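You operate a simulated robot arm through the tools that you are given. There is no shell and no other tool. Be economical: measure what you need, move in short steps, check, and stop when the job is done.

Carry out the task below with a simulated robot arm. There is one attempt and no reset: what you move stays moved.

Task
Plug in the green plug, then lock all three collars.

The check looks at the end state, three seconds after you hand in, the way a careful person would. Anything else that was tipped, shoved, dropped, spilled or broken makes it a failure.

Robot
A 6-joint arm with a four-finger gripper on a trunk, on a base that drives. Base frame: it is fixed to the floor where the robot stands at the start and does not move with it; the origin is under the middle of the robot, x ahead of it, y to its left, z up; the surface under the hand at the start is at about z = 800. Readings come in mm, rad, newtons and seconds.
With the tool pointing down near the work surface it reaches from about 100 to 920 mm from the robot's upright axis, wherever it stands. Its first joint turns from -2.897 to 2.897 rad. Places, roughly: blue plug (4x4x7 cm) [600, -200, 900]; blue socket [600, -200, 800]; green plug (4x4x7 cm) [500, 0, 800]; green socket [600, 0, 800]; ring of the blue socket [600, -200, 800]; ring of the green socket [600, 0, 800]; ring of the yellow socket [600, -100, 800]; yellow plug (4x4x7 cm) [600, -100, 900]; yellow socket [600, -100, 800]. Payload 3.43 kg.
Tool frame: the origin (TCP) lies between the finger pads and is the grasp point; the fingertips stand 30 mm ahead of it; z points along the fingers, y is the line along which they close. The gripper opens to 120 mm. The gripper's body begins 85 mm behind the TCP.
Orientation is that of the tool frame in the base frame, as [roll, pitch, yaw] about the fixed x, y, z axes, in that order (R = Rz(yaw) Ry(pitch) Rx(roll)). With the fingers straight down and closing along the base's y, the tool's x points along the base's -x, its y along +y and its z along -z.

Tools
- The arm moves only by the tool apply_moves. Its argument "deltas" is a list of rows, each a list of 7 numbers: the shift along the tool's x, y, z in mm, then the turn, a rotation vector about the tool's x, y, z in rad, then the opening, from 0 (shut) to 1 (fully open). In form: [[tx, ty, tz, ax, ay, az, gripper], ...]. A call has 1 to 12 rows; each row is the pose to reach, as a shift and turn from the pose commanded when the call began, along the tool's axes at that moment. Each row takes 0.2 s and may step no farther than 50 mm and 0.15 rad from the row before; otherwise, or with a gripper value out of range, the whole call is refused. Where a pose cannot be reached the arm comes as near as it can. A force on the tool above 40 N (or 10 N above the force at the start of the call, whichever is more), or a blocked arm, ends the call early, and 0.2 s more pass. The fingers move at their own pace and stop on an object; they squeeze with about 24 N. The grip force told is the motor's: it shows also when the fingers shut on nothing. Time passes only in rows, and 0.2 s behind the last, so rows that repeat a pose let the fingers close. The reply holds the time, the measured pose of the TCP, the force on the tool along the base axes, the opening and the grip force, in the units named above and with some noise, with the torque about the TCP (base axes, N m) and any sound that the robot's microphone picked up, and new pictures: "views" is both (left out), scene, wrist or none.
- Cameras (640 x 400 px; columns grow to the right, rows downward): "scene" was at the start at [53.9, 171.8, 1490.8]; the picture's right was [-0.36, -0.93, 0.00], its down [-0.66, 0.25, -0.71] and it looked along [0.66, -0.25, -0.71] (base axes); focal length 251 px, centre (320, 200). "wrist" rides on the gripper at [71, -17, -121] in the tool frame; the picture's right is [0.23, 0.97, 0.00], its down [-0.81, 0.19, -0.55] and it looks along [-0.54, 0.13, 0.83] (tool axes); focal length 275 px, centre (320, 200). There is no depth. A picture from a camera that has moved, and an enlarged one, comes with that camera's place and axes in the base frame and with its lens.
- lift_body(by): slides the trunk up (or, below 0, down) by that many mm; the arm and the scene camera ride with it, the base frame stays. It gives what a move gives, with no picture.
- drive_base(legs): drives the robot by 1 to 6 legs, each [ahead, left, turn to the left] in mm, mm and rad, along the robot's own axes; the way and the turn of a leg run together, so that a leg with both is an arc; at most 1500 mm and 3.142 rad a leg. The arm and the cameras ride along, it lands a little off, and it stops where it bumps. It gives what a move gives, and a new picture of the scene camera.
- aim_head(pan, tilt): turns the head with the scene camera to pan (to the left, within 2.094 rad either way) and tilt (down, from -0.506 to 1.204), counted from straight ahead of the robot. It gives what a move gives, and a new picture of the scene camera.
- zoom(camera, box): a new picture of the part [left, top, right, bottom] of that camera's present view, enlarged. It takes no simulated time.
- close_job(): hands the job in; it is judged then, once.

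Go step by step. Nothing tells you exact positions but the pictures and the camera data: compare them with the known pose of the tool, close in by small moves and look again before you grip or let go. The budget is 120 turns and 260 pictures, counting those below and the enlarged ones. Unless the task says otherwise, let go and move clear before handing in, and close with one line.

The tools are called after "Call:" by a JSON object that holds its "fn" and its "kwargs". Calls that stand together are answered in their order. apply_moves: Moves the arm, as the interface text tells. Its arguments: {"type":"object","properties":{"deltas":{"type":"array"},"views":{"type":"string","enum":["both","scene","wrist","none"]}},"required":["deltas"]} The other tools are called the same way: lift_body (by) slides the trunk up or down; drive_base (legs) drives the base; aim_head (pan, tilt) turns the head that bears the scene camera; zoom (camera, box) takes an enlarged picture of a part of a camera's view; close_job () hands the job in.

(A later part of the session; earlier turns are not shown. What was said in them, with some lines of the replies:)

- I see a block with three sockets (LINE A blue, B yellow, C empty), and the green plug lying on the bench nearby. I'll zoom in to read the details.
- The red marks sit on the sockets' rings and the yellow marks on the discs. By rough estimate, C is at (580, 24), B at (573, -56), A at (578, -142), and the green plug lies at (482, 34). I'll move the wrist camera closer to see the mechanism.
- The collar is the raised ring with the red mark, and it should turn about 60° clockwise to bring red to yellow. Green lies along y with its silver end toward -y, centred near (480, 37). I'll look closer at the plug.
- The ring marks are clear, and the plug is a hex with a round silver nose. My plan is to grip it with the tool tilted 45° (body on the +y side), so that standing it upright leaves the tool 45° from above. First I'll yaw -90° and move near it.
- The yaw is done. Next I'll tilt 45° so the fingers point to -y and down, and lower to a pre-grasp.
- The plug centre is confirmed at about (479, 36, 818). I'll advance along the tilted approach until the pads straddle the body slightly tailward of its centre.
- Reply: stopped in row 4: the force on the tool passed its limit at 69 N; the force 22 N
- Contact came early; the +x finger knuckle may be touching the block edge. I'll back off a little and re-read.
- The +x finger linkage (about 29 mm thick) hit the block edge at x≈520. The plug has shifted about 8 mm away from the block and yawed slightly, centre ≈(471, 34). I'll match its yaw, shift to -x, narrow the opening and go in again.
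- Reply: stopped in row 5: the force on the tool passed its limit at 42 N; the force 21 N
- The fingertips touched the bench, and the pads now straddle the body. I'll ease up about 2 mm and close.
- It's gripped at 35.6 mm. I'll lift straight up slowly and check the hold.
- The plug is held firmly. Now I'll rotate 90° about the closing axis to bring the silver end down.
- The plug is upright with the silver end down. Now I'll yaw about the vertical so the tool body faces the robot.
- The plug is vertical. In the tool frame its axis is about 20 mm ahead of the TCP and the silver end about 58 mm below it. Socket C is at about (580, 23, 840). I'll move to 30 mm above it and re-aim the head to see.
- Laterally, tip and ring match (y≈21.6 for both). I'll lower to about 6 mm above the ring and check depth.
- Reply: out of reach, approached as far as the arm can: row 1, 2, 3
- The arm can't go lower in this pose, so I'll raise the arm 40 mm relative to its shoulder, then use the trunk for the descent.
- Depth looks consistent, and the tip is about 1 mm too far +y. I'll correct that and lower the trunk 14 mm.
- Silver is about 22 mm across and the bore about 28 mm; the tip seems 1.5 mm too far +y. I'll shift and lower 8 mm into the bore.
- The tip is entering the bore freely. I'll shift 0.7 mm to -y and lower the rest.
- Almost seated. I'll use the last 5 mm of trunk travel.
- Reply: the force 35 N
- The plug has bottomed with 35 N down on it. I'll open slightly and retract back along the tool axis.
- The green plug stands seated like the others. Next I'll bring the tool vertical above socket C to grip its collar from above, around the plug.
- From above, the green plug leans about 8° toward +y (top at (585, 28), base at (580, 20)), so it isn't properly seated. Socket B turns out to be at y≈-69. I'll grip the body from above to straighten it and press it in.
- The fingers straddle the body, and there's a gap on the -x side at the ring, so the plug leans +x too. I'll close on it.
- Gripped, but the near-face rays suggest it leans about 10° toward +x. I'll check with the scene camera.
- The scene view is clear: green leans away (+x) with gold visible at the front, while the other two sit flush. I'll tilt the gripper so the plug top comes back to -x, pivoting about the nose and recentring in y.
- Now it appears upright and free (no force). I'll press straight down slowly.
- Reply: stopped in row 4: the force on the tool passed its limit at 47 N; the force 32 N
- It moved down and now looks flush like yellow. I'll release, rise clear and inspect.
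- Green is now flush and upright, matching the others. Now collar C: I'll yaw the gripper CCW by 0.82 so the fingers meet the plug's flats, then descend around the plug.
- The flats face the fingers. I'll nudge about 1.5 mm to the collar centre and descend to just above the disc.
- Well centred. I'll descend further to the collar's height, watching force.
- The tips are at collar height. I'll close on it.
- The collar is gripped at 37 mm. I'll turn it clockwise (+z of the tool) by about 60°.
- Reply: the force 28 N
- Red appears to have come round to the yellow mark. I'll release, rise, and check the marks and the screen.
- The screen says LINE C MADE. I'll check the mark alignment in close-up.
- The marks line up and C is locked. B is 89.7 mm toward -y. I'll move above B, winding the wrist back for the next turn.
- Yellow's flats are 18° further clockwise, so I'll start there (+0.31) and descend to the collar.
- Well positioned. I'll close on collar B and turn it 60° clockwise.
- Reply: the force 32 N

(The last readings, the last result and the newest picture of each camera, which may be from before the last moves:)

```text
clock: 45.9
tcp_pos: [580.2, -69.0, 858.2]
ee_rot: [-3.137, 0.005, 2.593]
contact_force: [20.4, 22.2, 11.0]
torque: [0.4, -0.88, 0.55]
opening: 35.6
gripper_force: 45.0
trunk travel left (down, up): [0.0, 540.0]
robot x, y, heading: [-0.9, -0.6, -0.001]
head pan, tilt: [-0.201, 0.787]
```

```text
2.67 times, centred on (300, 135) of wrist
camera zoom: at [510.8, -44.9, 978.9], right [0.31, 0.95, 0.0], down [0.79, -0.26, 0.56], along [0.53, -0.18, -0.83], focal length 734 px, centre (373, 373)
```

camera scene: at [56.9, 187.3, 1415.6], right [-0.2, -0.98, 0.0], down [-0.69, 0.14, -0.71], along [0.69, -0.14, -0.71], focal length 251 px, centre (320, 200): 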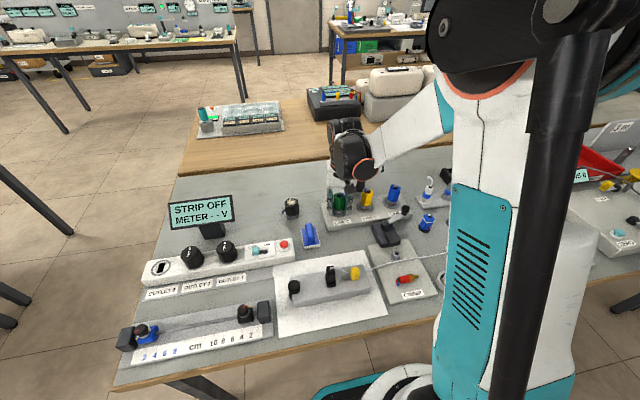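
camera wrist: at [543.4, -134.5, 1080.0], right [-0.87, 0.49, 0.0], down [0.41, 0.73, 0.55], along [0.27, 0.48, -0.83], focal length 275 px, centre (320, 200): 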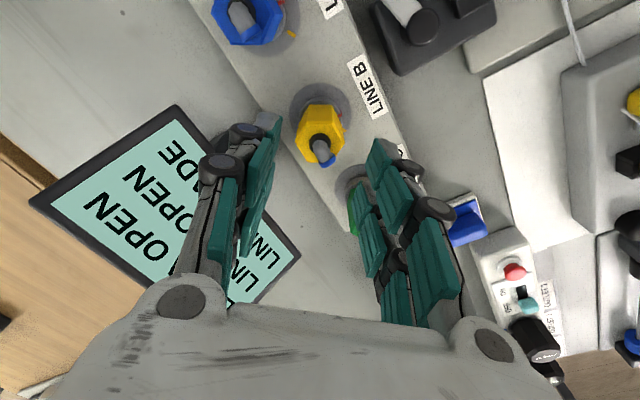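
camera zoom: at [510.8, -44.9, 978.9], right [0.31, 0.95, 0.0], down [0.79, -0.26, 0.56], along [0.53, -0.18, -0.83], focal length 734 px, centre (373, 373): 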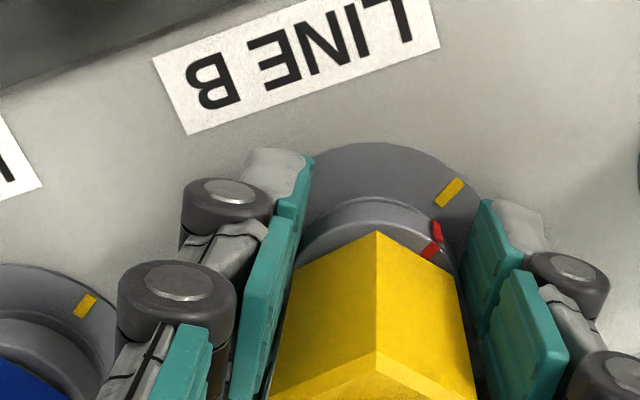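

Red is nearly on yellow. I'll add a small further turn while relieving the side load, then release and rise.

Call:
{"fn": "apply_moves", "kwargs": {"deltas": [[-0.3, 1.2, 0, 0, 0, 0.04, 0], [-0.3, 1.2, 0, 0, 0, 0.09, 0], [-0.3, 1.2, 0, 0, 0, 0.09, 0.43], [-0.3, 1.2, 0, 0, 0, 0.09, 0.43], [-0.3, 1.2, -30, 0, 0, 0.09, 0.43], [-0.3, 1.2, -75, 0, 0, 0.09, 0.43], [-0.3, 1.2, -110, 0, 0, 0.09, 0.43], [-0.3, 1.2, -130, 0, 0, 0.09, 0.43]], "views": "wrist"}}

Call:
{"fn": "zoom", "kwargs": {"camera": "wrist", "box": [180, 20, 420, 170]}}

Call:
{"fn": "zoom", "kwargs": {"camera": "scene", "box": [310, 140, 420, 230]}}

```text
clock: 47.7
tcp_pos: [579.0, -70.8, 989.8]
ee_rot: [-3.14, 0.005, 2.502]
contact_force: [0.7, 0.0, -0.1]
torque: [0.0, -0.01, 0.02]
opening: 51.5
gripper_force: 0.1
trunk travel left (down, up): [0.0, 540.0]
robot x, y, heading: [-2.5, 0.7, 0.003]
head pan, tilt: [-0.201, 0.787]
camera wrist: at [511.7, -41.1, 1109.0], right [0.4, 0.92, 0.0], down [0.76, -0.33, 0.56], along [0.51, -0.22, -0.83], focal length 275 px, centre (320, 200)
```

wrist: 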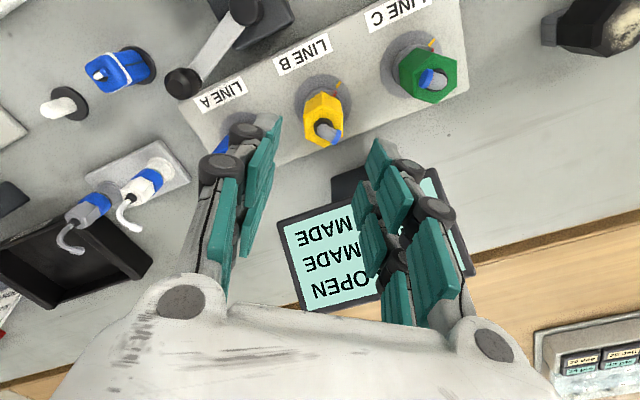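

```text
2.67 times, centred on (300, 95) of wrist
camera zoom: at [511.7, -41.1, 1109.0], right [0.4, 0.92, 0.0], down [0.76, -0.33, 0.56], along [0.51, -0.22, -0.83], focal length 734 px, centre (373, 480)
```

zoom: 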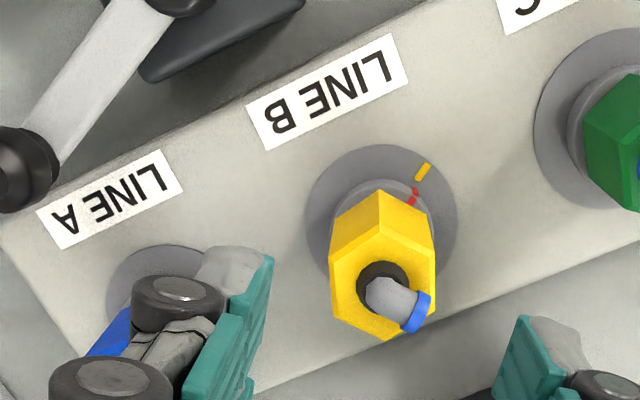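

```text
4.44 times, centred on (365, 185) of scene
camera zoom: at [57.5, 184.9, 1415.8], right [-0.2, -0.98, 0.0], down [-0.69, 0.14, -0.71], along [0.69, -0.14, -0.71], focal length 1118 px, centre (120, 267)
```

zoom: 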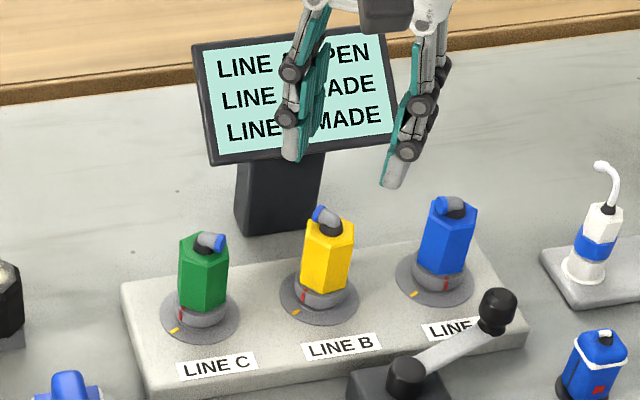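

B is MADE and aligned. Now to A, at about (579, -159); I'll wind back and look.

Call:
{"fn": "apply_moves", "kwargs": {"deltas": [[-7, -9, 0, 0, 0, -0.144, 0.43], [-13, -18, 0, 0, 0, -0.288, 0.43], [-20, -27, 0, 0, 0, -0.432, 0.43], [-26, -36, 0, 0, 0, -0.576, 0.43], [-33, -44, 0, 0, 0, -0.72, 0.43], [-40, -53, 0, 0, 0, -0.864, 0.43], [-46, -62, 0, 0, 0, -1.008, 0.43], [-52.8, -71, 0, 0, 0, -1.15, 0.43], [-52.8, -71, 30, 0, 0, -1.15, 0.43]], "views": "wrist"}}

Call:
{"fn": "zoom", "kwargs": {"camera": "wrist", "box": [180, 40, 420, 190]}}

Call:
{"fn": "zoom", "kwargs": {"camera": "scene", "box": [330, 150, 440, 240]}}

```text
clock: 49.7
tcp_pos: [578.9, -158.0, 958.4]
ee_rot: [-3.136, -0.002, -2.63]
contact_force: [-0.5, -0.3, 0.1]
torque: [-0.01, -0.03, 0.0]
opening: 51.5
gripper_force: 0.1
trunk travel left (down, up): [0.0, 540.0]
robot x, y, heading: [2.2, -0.9, 0.005]
head pan, tilt: [-0.201, 0.787]
camera wrist: at [525.5, -207.2, 1080.5], right [-0.68, 0.74, 0.0], down [0.61, 0.57, 0.55], along [0.41, 0.37, -0.83], focal length 275 px, centre (320, 200)
```

wrist: 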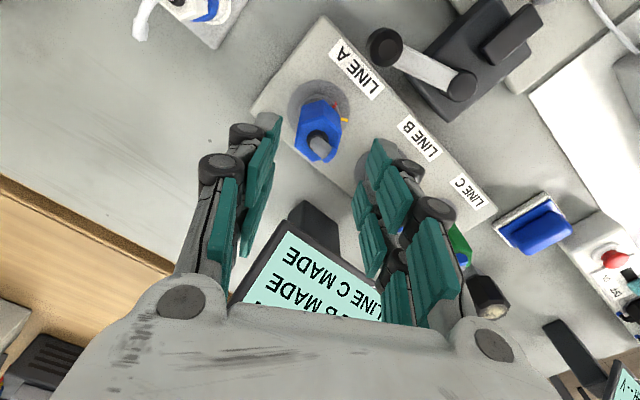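

```text
2.67 times, centred on (300, 115) of wrist
camera zoom: at [525.5, -207.2, 1080.5], right [-0.68, 0.74, 0.0], down [0.61, 0.57, 0.55], along [0.41, 0.37, -0.83], focal length 734 px, centre (373, 427)
```

zoom: 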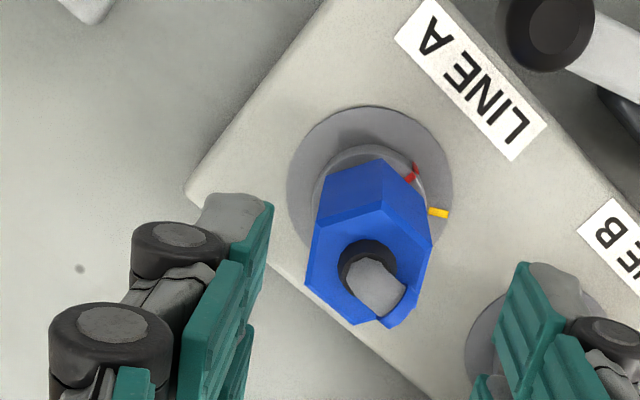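

```text
4.44 times, centred on (385, 195) of scene
camera zoom: at [57.2, 184.8, 1415.8], right [-0.2, -0.98, 0.0], down [-0.69, 0.14, -0.71], along [0.69, -0.14, -0.71], focal length 1118 px, centre (31, 222)
```

zoom: 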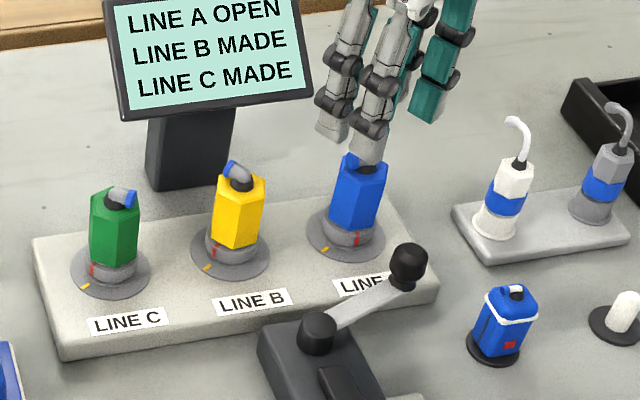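

Blue's flats face the fingers already. I'll descend to collar A.

Call:
{"fn": "apply_moves", "kwargs": {"deltas": [[-0.7, -0.8, 25, 0, 0, 0, 0.43], [-0.7, -0.8, 55, 0, 0, 0, 0.43], [-0.7, -0.8, 80, 0, 0, 0, 0.43], [-0.7, -0.8, 92, 0, 0, 0, 0.43], [-0.7, -0.8, 99, 0, 0, 0, 0.43], [-0.7, -0.8, 99, 0, 0, 0, 0.43]], "views": "none"}}

Call:
{"fn": "zoom", "kwargs": {"camera": "wrist", "box": [180, 60, 420, 210]}}

Call:
{"fn": "zoom", "kwargs": {"camera": "scene", "box": [330, 150, 440, 240]}}

```text
clock: 51.1
tcp_pos: [579.7, -159.3, 859.8]
ee_rot: [-3.137, 0.001, -2.63]
contact_force: [-0.8, -0.4, 0.0]
torque: [0.01, 0.03, 0.0]
opening: 51.6
gripper_force: 0.1
trunk travel left (down, up): [0.0, 540.0]
robot x, y, heading: [1.4, 1.1, -0.003]
head pan, tilt: [-0.201, 0.787]
```

```text
2.67 times, centred on (300, 135) of wrist
camera zoom: at [526.3, -206.9, 981.5], right [-0.68, 0.74, 0.0], down [0.61, 0.57, 0.55], along [0.41, 0.37, -0.83], focal length 734 px, centre (373, 373)
```

zoom: 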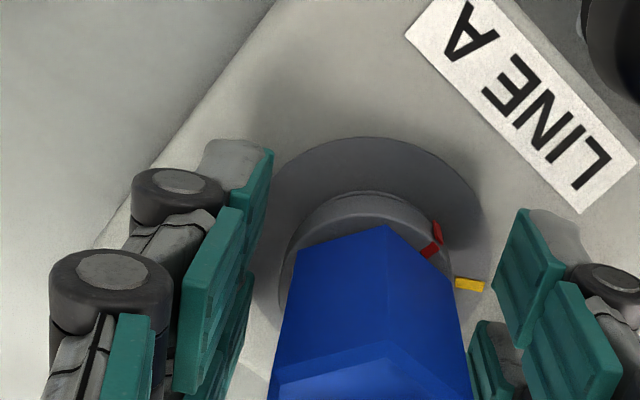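

```text
4.44 times, centred on (385, 195) of scene
camera zoom: at [57.6, 184.8, 1415.8], right [-0.2, -0.98, 0.0], down [-0.69, 0.14, -0.71], along [0.69, -0.14, -0.71], focal length 1118 px, centre (31, 222)
```

zoom: 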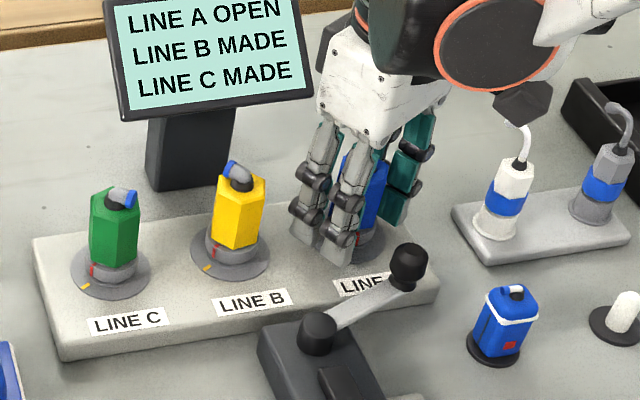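

Close alignment is good (1.5 mm nudge). I'll close and turn collar A clockwise.

Call:
{"fn": "apply_moves", "kwargs": {"deltas": [[1.5, -0.5, 1, 0, 0, 0, 0.25], [1.5, -0.5, 1, 0, 0, 0, 0], [1.5, -0.5, 1, 0, 0, 0, 0], [1.5, -0.5, 1, 0, 0, 0.12, 0], [1.5, -0.5, 1, 0, 0, 0.25, 0], [1.5, -0.5, 1, 0, 0, 0.38, 0], [1.5, -0.5, 1, 0, 0, 0.51, 0], [1.5, -0.5, 1, 0, 0, 0.64, 0], [1.5, -0.5, 1, 0, 0, 0.77, 0], [1.5, -0.5, 1, 0, 0, 0.9, 0], [1.5, -0.5, 1, 0, 0, 1.03, 0], [1.5, -0.5, 1, 0, 0, 1.13, 0]], "views": "none"}}

Call:
{"fn": "zoom", "kwargs": {"camera": "wrist", "box": [180, 60, 420, 210]}}

```text
clock: 52.2
tcp_pos: [580.1, -159.9, 859.2]
ee_rot: [-3.135, 0.003, -2.766]
contact_force: [0.6, 0.1, 8.6]
torque: [-0.09, 0.23, -0.05]
opening: 35.6
gripper_force: 45.0
trunk travel left (down, up): [0.0, 540.0]
robot x, y, heading: [-1.0, 0.8, 0.001]
head pan, tilt: [-0.201, 0.787]
stopped in row 5: the force on the tool passed its limit at 41 N (the readings are from after the stop); the commanded pose is now the measured one
```

```text
2.67 times, centred on (300, 135) of wrist
camera zoom: at [520.2, -200.1, 980.8], right [-0.57, 0.82, -0.01], down [0.68, 0.48, 0.55], along [0.46, 0.31, -0.83], focal length 734 px, centre (373, 373)
```

zoom: 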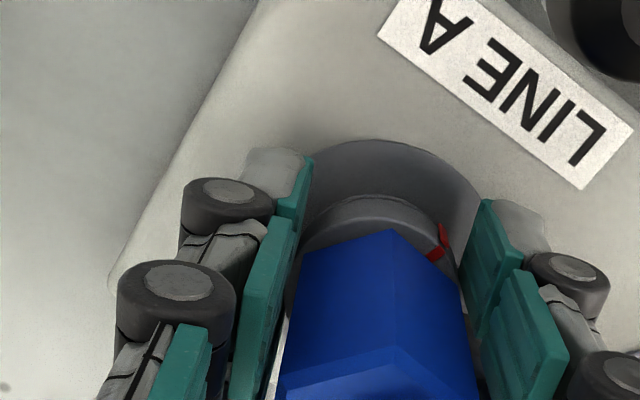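

The brief force trip is now relaxed, and the collar turned 0.14. I'll continue from here 1 mm higher.

Call:
{"fn": "apply_moves", "kwargs": {"deltas": [[0, 0, -1, 0, 0, 0.1, 0], [0, 0, -1, 0, 0, 0.21, 0], [0, 0, -1, 0, 0, 0.32, 0], [0, 0, -1, 0, 0, 0.43, 0], [0, 0, -1, 0, 0, 0.54, 0], [0, 0, -1, 0, 0, 0.65, 0], [0, 0, -1, 0, 0, 0.76, 0], [0, 0, -1, 0, 0, 0.87, 0], [0, 0, -1, 0, 0, 0.97, 0]], "views": "none"}}

Call:
{"fn": "zoom", "kwargs": {"camera": "wrist", "box": [180, 60, 420, 210]}}

```text
clock: 54.2
tcp_pos: [581.4, -159.6, 860.1]
ee_rot: [-3.139, 0.008, 2.545]
contact_force: [2.4, -0.4, -3.3]
torque: [0.03, -0.05, 0.78]
opening: 35.3
gripper_force: 45.2
trunk travel left (down, up): [0.0, 540.0]
robot x, y, heading: [-1.2, -0.0, 0.0]
head pan, tilt: [-0.201, 0.787]
```

```text
2.67 times, centred on (300, 135) of wrist
camera zoom: at [512.4, -132.1, 981.0], right [0.35, 0.94, 0.0], down [0.78, -0.29, 0.56], along [0.52, -0.2, -0.83], focal length 734 px, centre (373, 373)
```

zoom: 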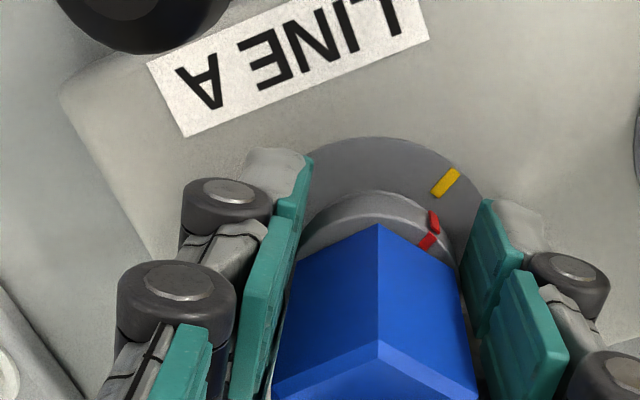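

Nearly aligned. I'll add a little more, then release and rise.

Call:
{"fn": "apply_moves", "kwargs": {"deltas": [[0, 0, 0, 0, 0, 0.05, 0], [0, 0, 0, 0, 0, 0.06, 0], [0, 0, 0, 0, 0, 0.06, 0.43], [0, 0, 0, 0, 0, 0.06, 0.43], [0, 0, -30, 0, 0, 0.06, 0.43], [0, 0, -75, 0, 0, 0.06, 0.43], [0, 0, -115, 0, 0, 0.06, 0.43], [0, 0, -150, 0, 0, 0.06, 0.43]], "views": "wrist"}}

Call:
{"fn": "zoom", "kwargs": {"camera": "wrist", "box": [240, 20, 480, 170]}}

Call:
{"fn": "zoom", "kwargs": {"camera": "scene", "box": [320, 140, 430, 230]}}

```text
clock: 56.0
tcp_pos: [579.2, -158.6, 1011.3]
ee_rot: [-3.141, 0.005, 2.488]
contact_force: [-1.4, -0.5, 0.0]
torque: [-0.01, 0.01, -0.02]
opening: 51.6
gripper_force: 0.1
trunk travel left (down, up): [0.0, 540.0]
robot x, y, heading: [0.3, 2.2, 0.0]
head pan, tilt: [-0.201, 0.787]
camera wrist: at [511.5, -127.6, 1131.4], right [0.41, 0.91, 0.0], down [0.76, -0.34, 0.56], along [0.51, -0.23, -0.83], focal length 275 px, centre (320, 200)
```

wrist: 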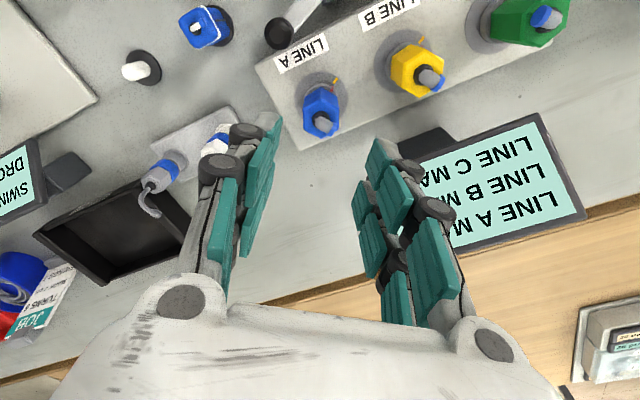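

```text
2.67 times, centred on (360, 95) of wrist
camera zoom: at [511.5, -127.6, 1131.4], right [0.41, 0.91, 0.0], down [0.76, -0.34, 0.56], along [0.51, -0.23, -0.83], focal length 734 px, centre (213, 480)
```

zoom: 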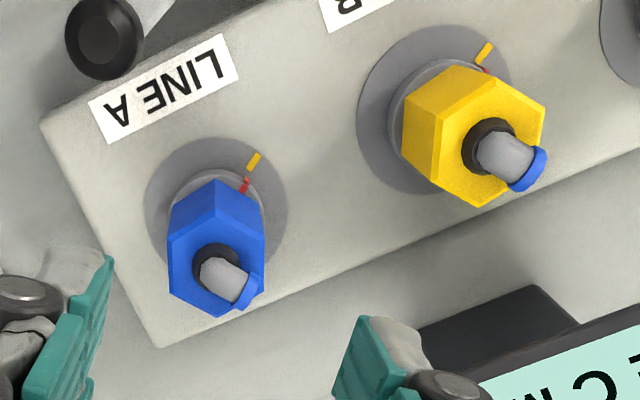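

```text
4.44 times, centred on (375, 185) of scene
camera zoom: at [57.7, 184.8, 1415.8], right [-0.2, -0.98, 0.0], down [-0.69, 0.14, -0.71], along [0.69, -0.14, -0.71], focal length 1118 px, centre (76, 267)
```

zoom: 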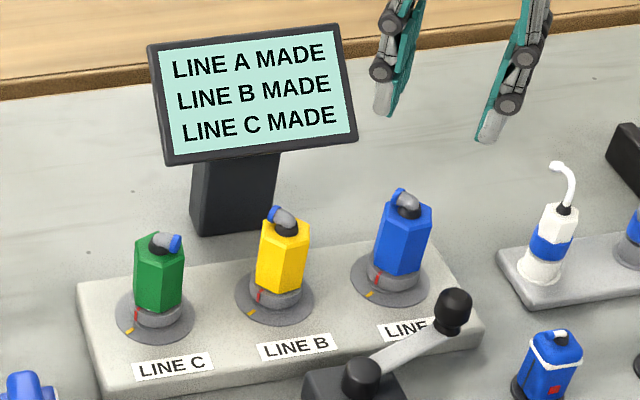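

All three lines read MADE, the red and yellow marks are aligned, the plugs are upright, and the gripper is clear. I'm handing in.

Call:
{"fn": "close_job", "kwargs": {}}

```text
The job is handed in.
```

The green plug is seated in socket C and all three collars are locked; the screen shows LINE A, B and C as MADE.
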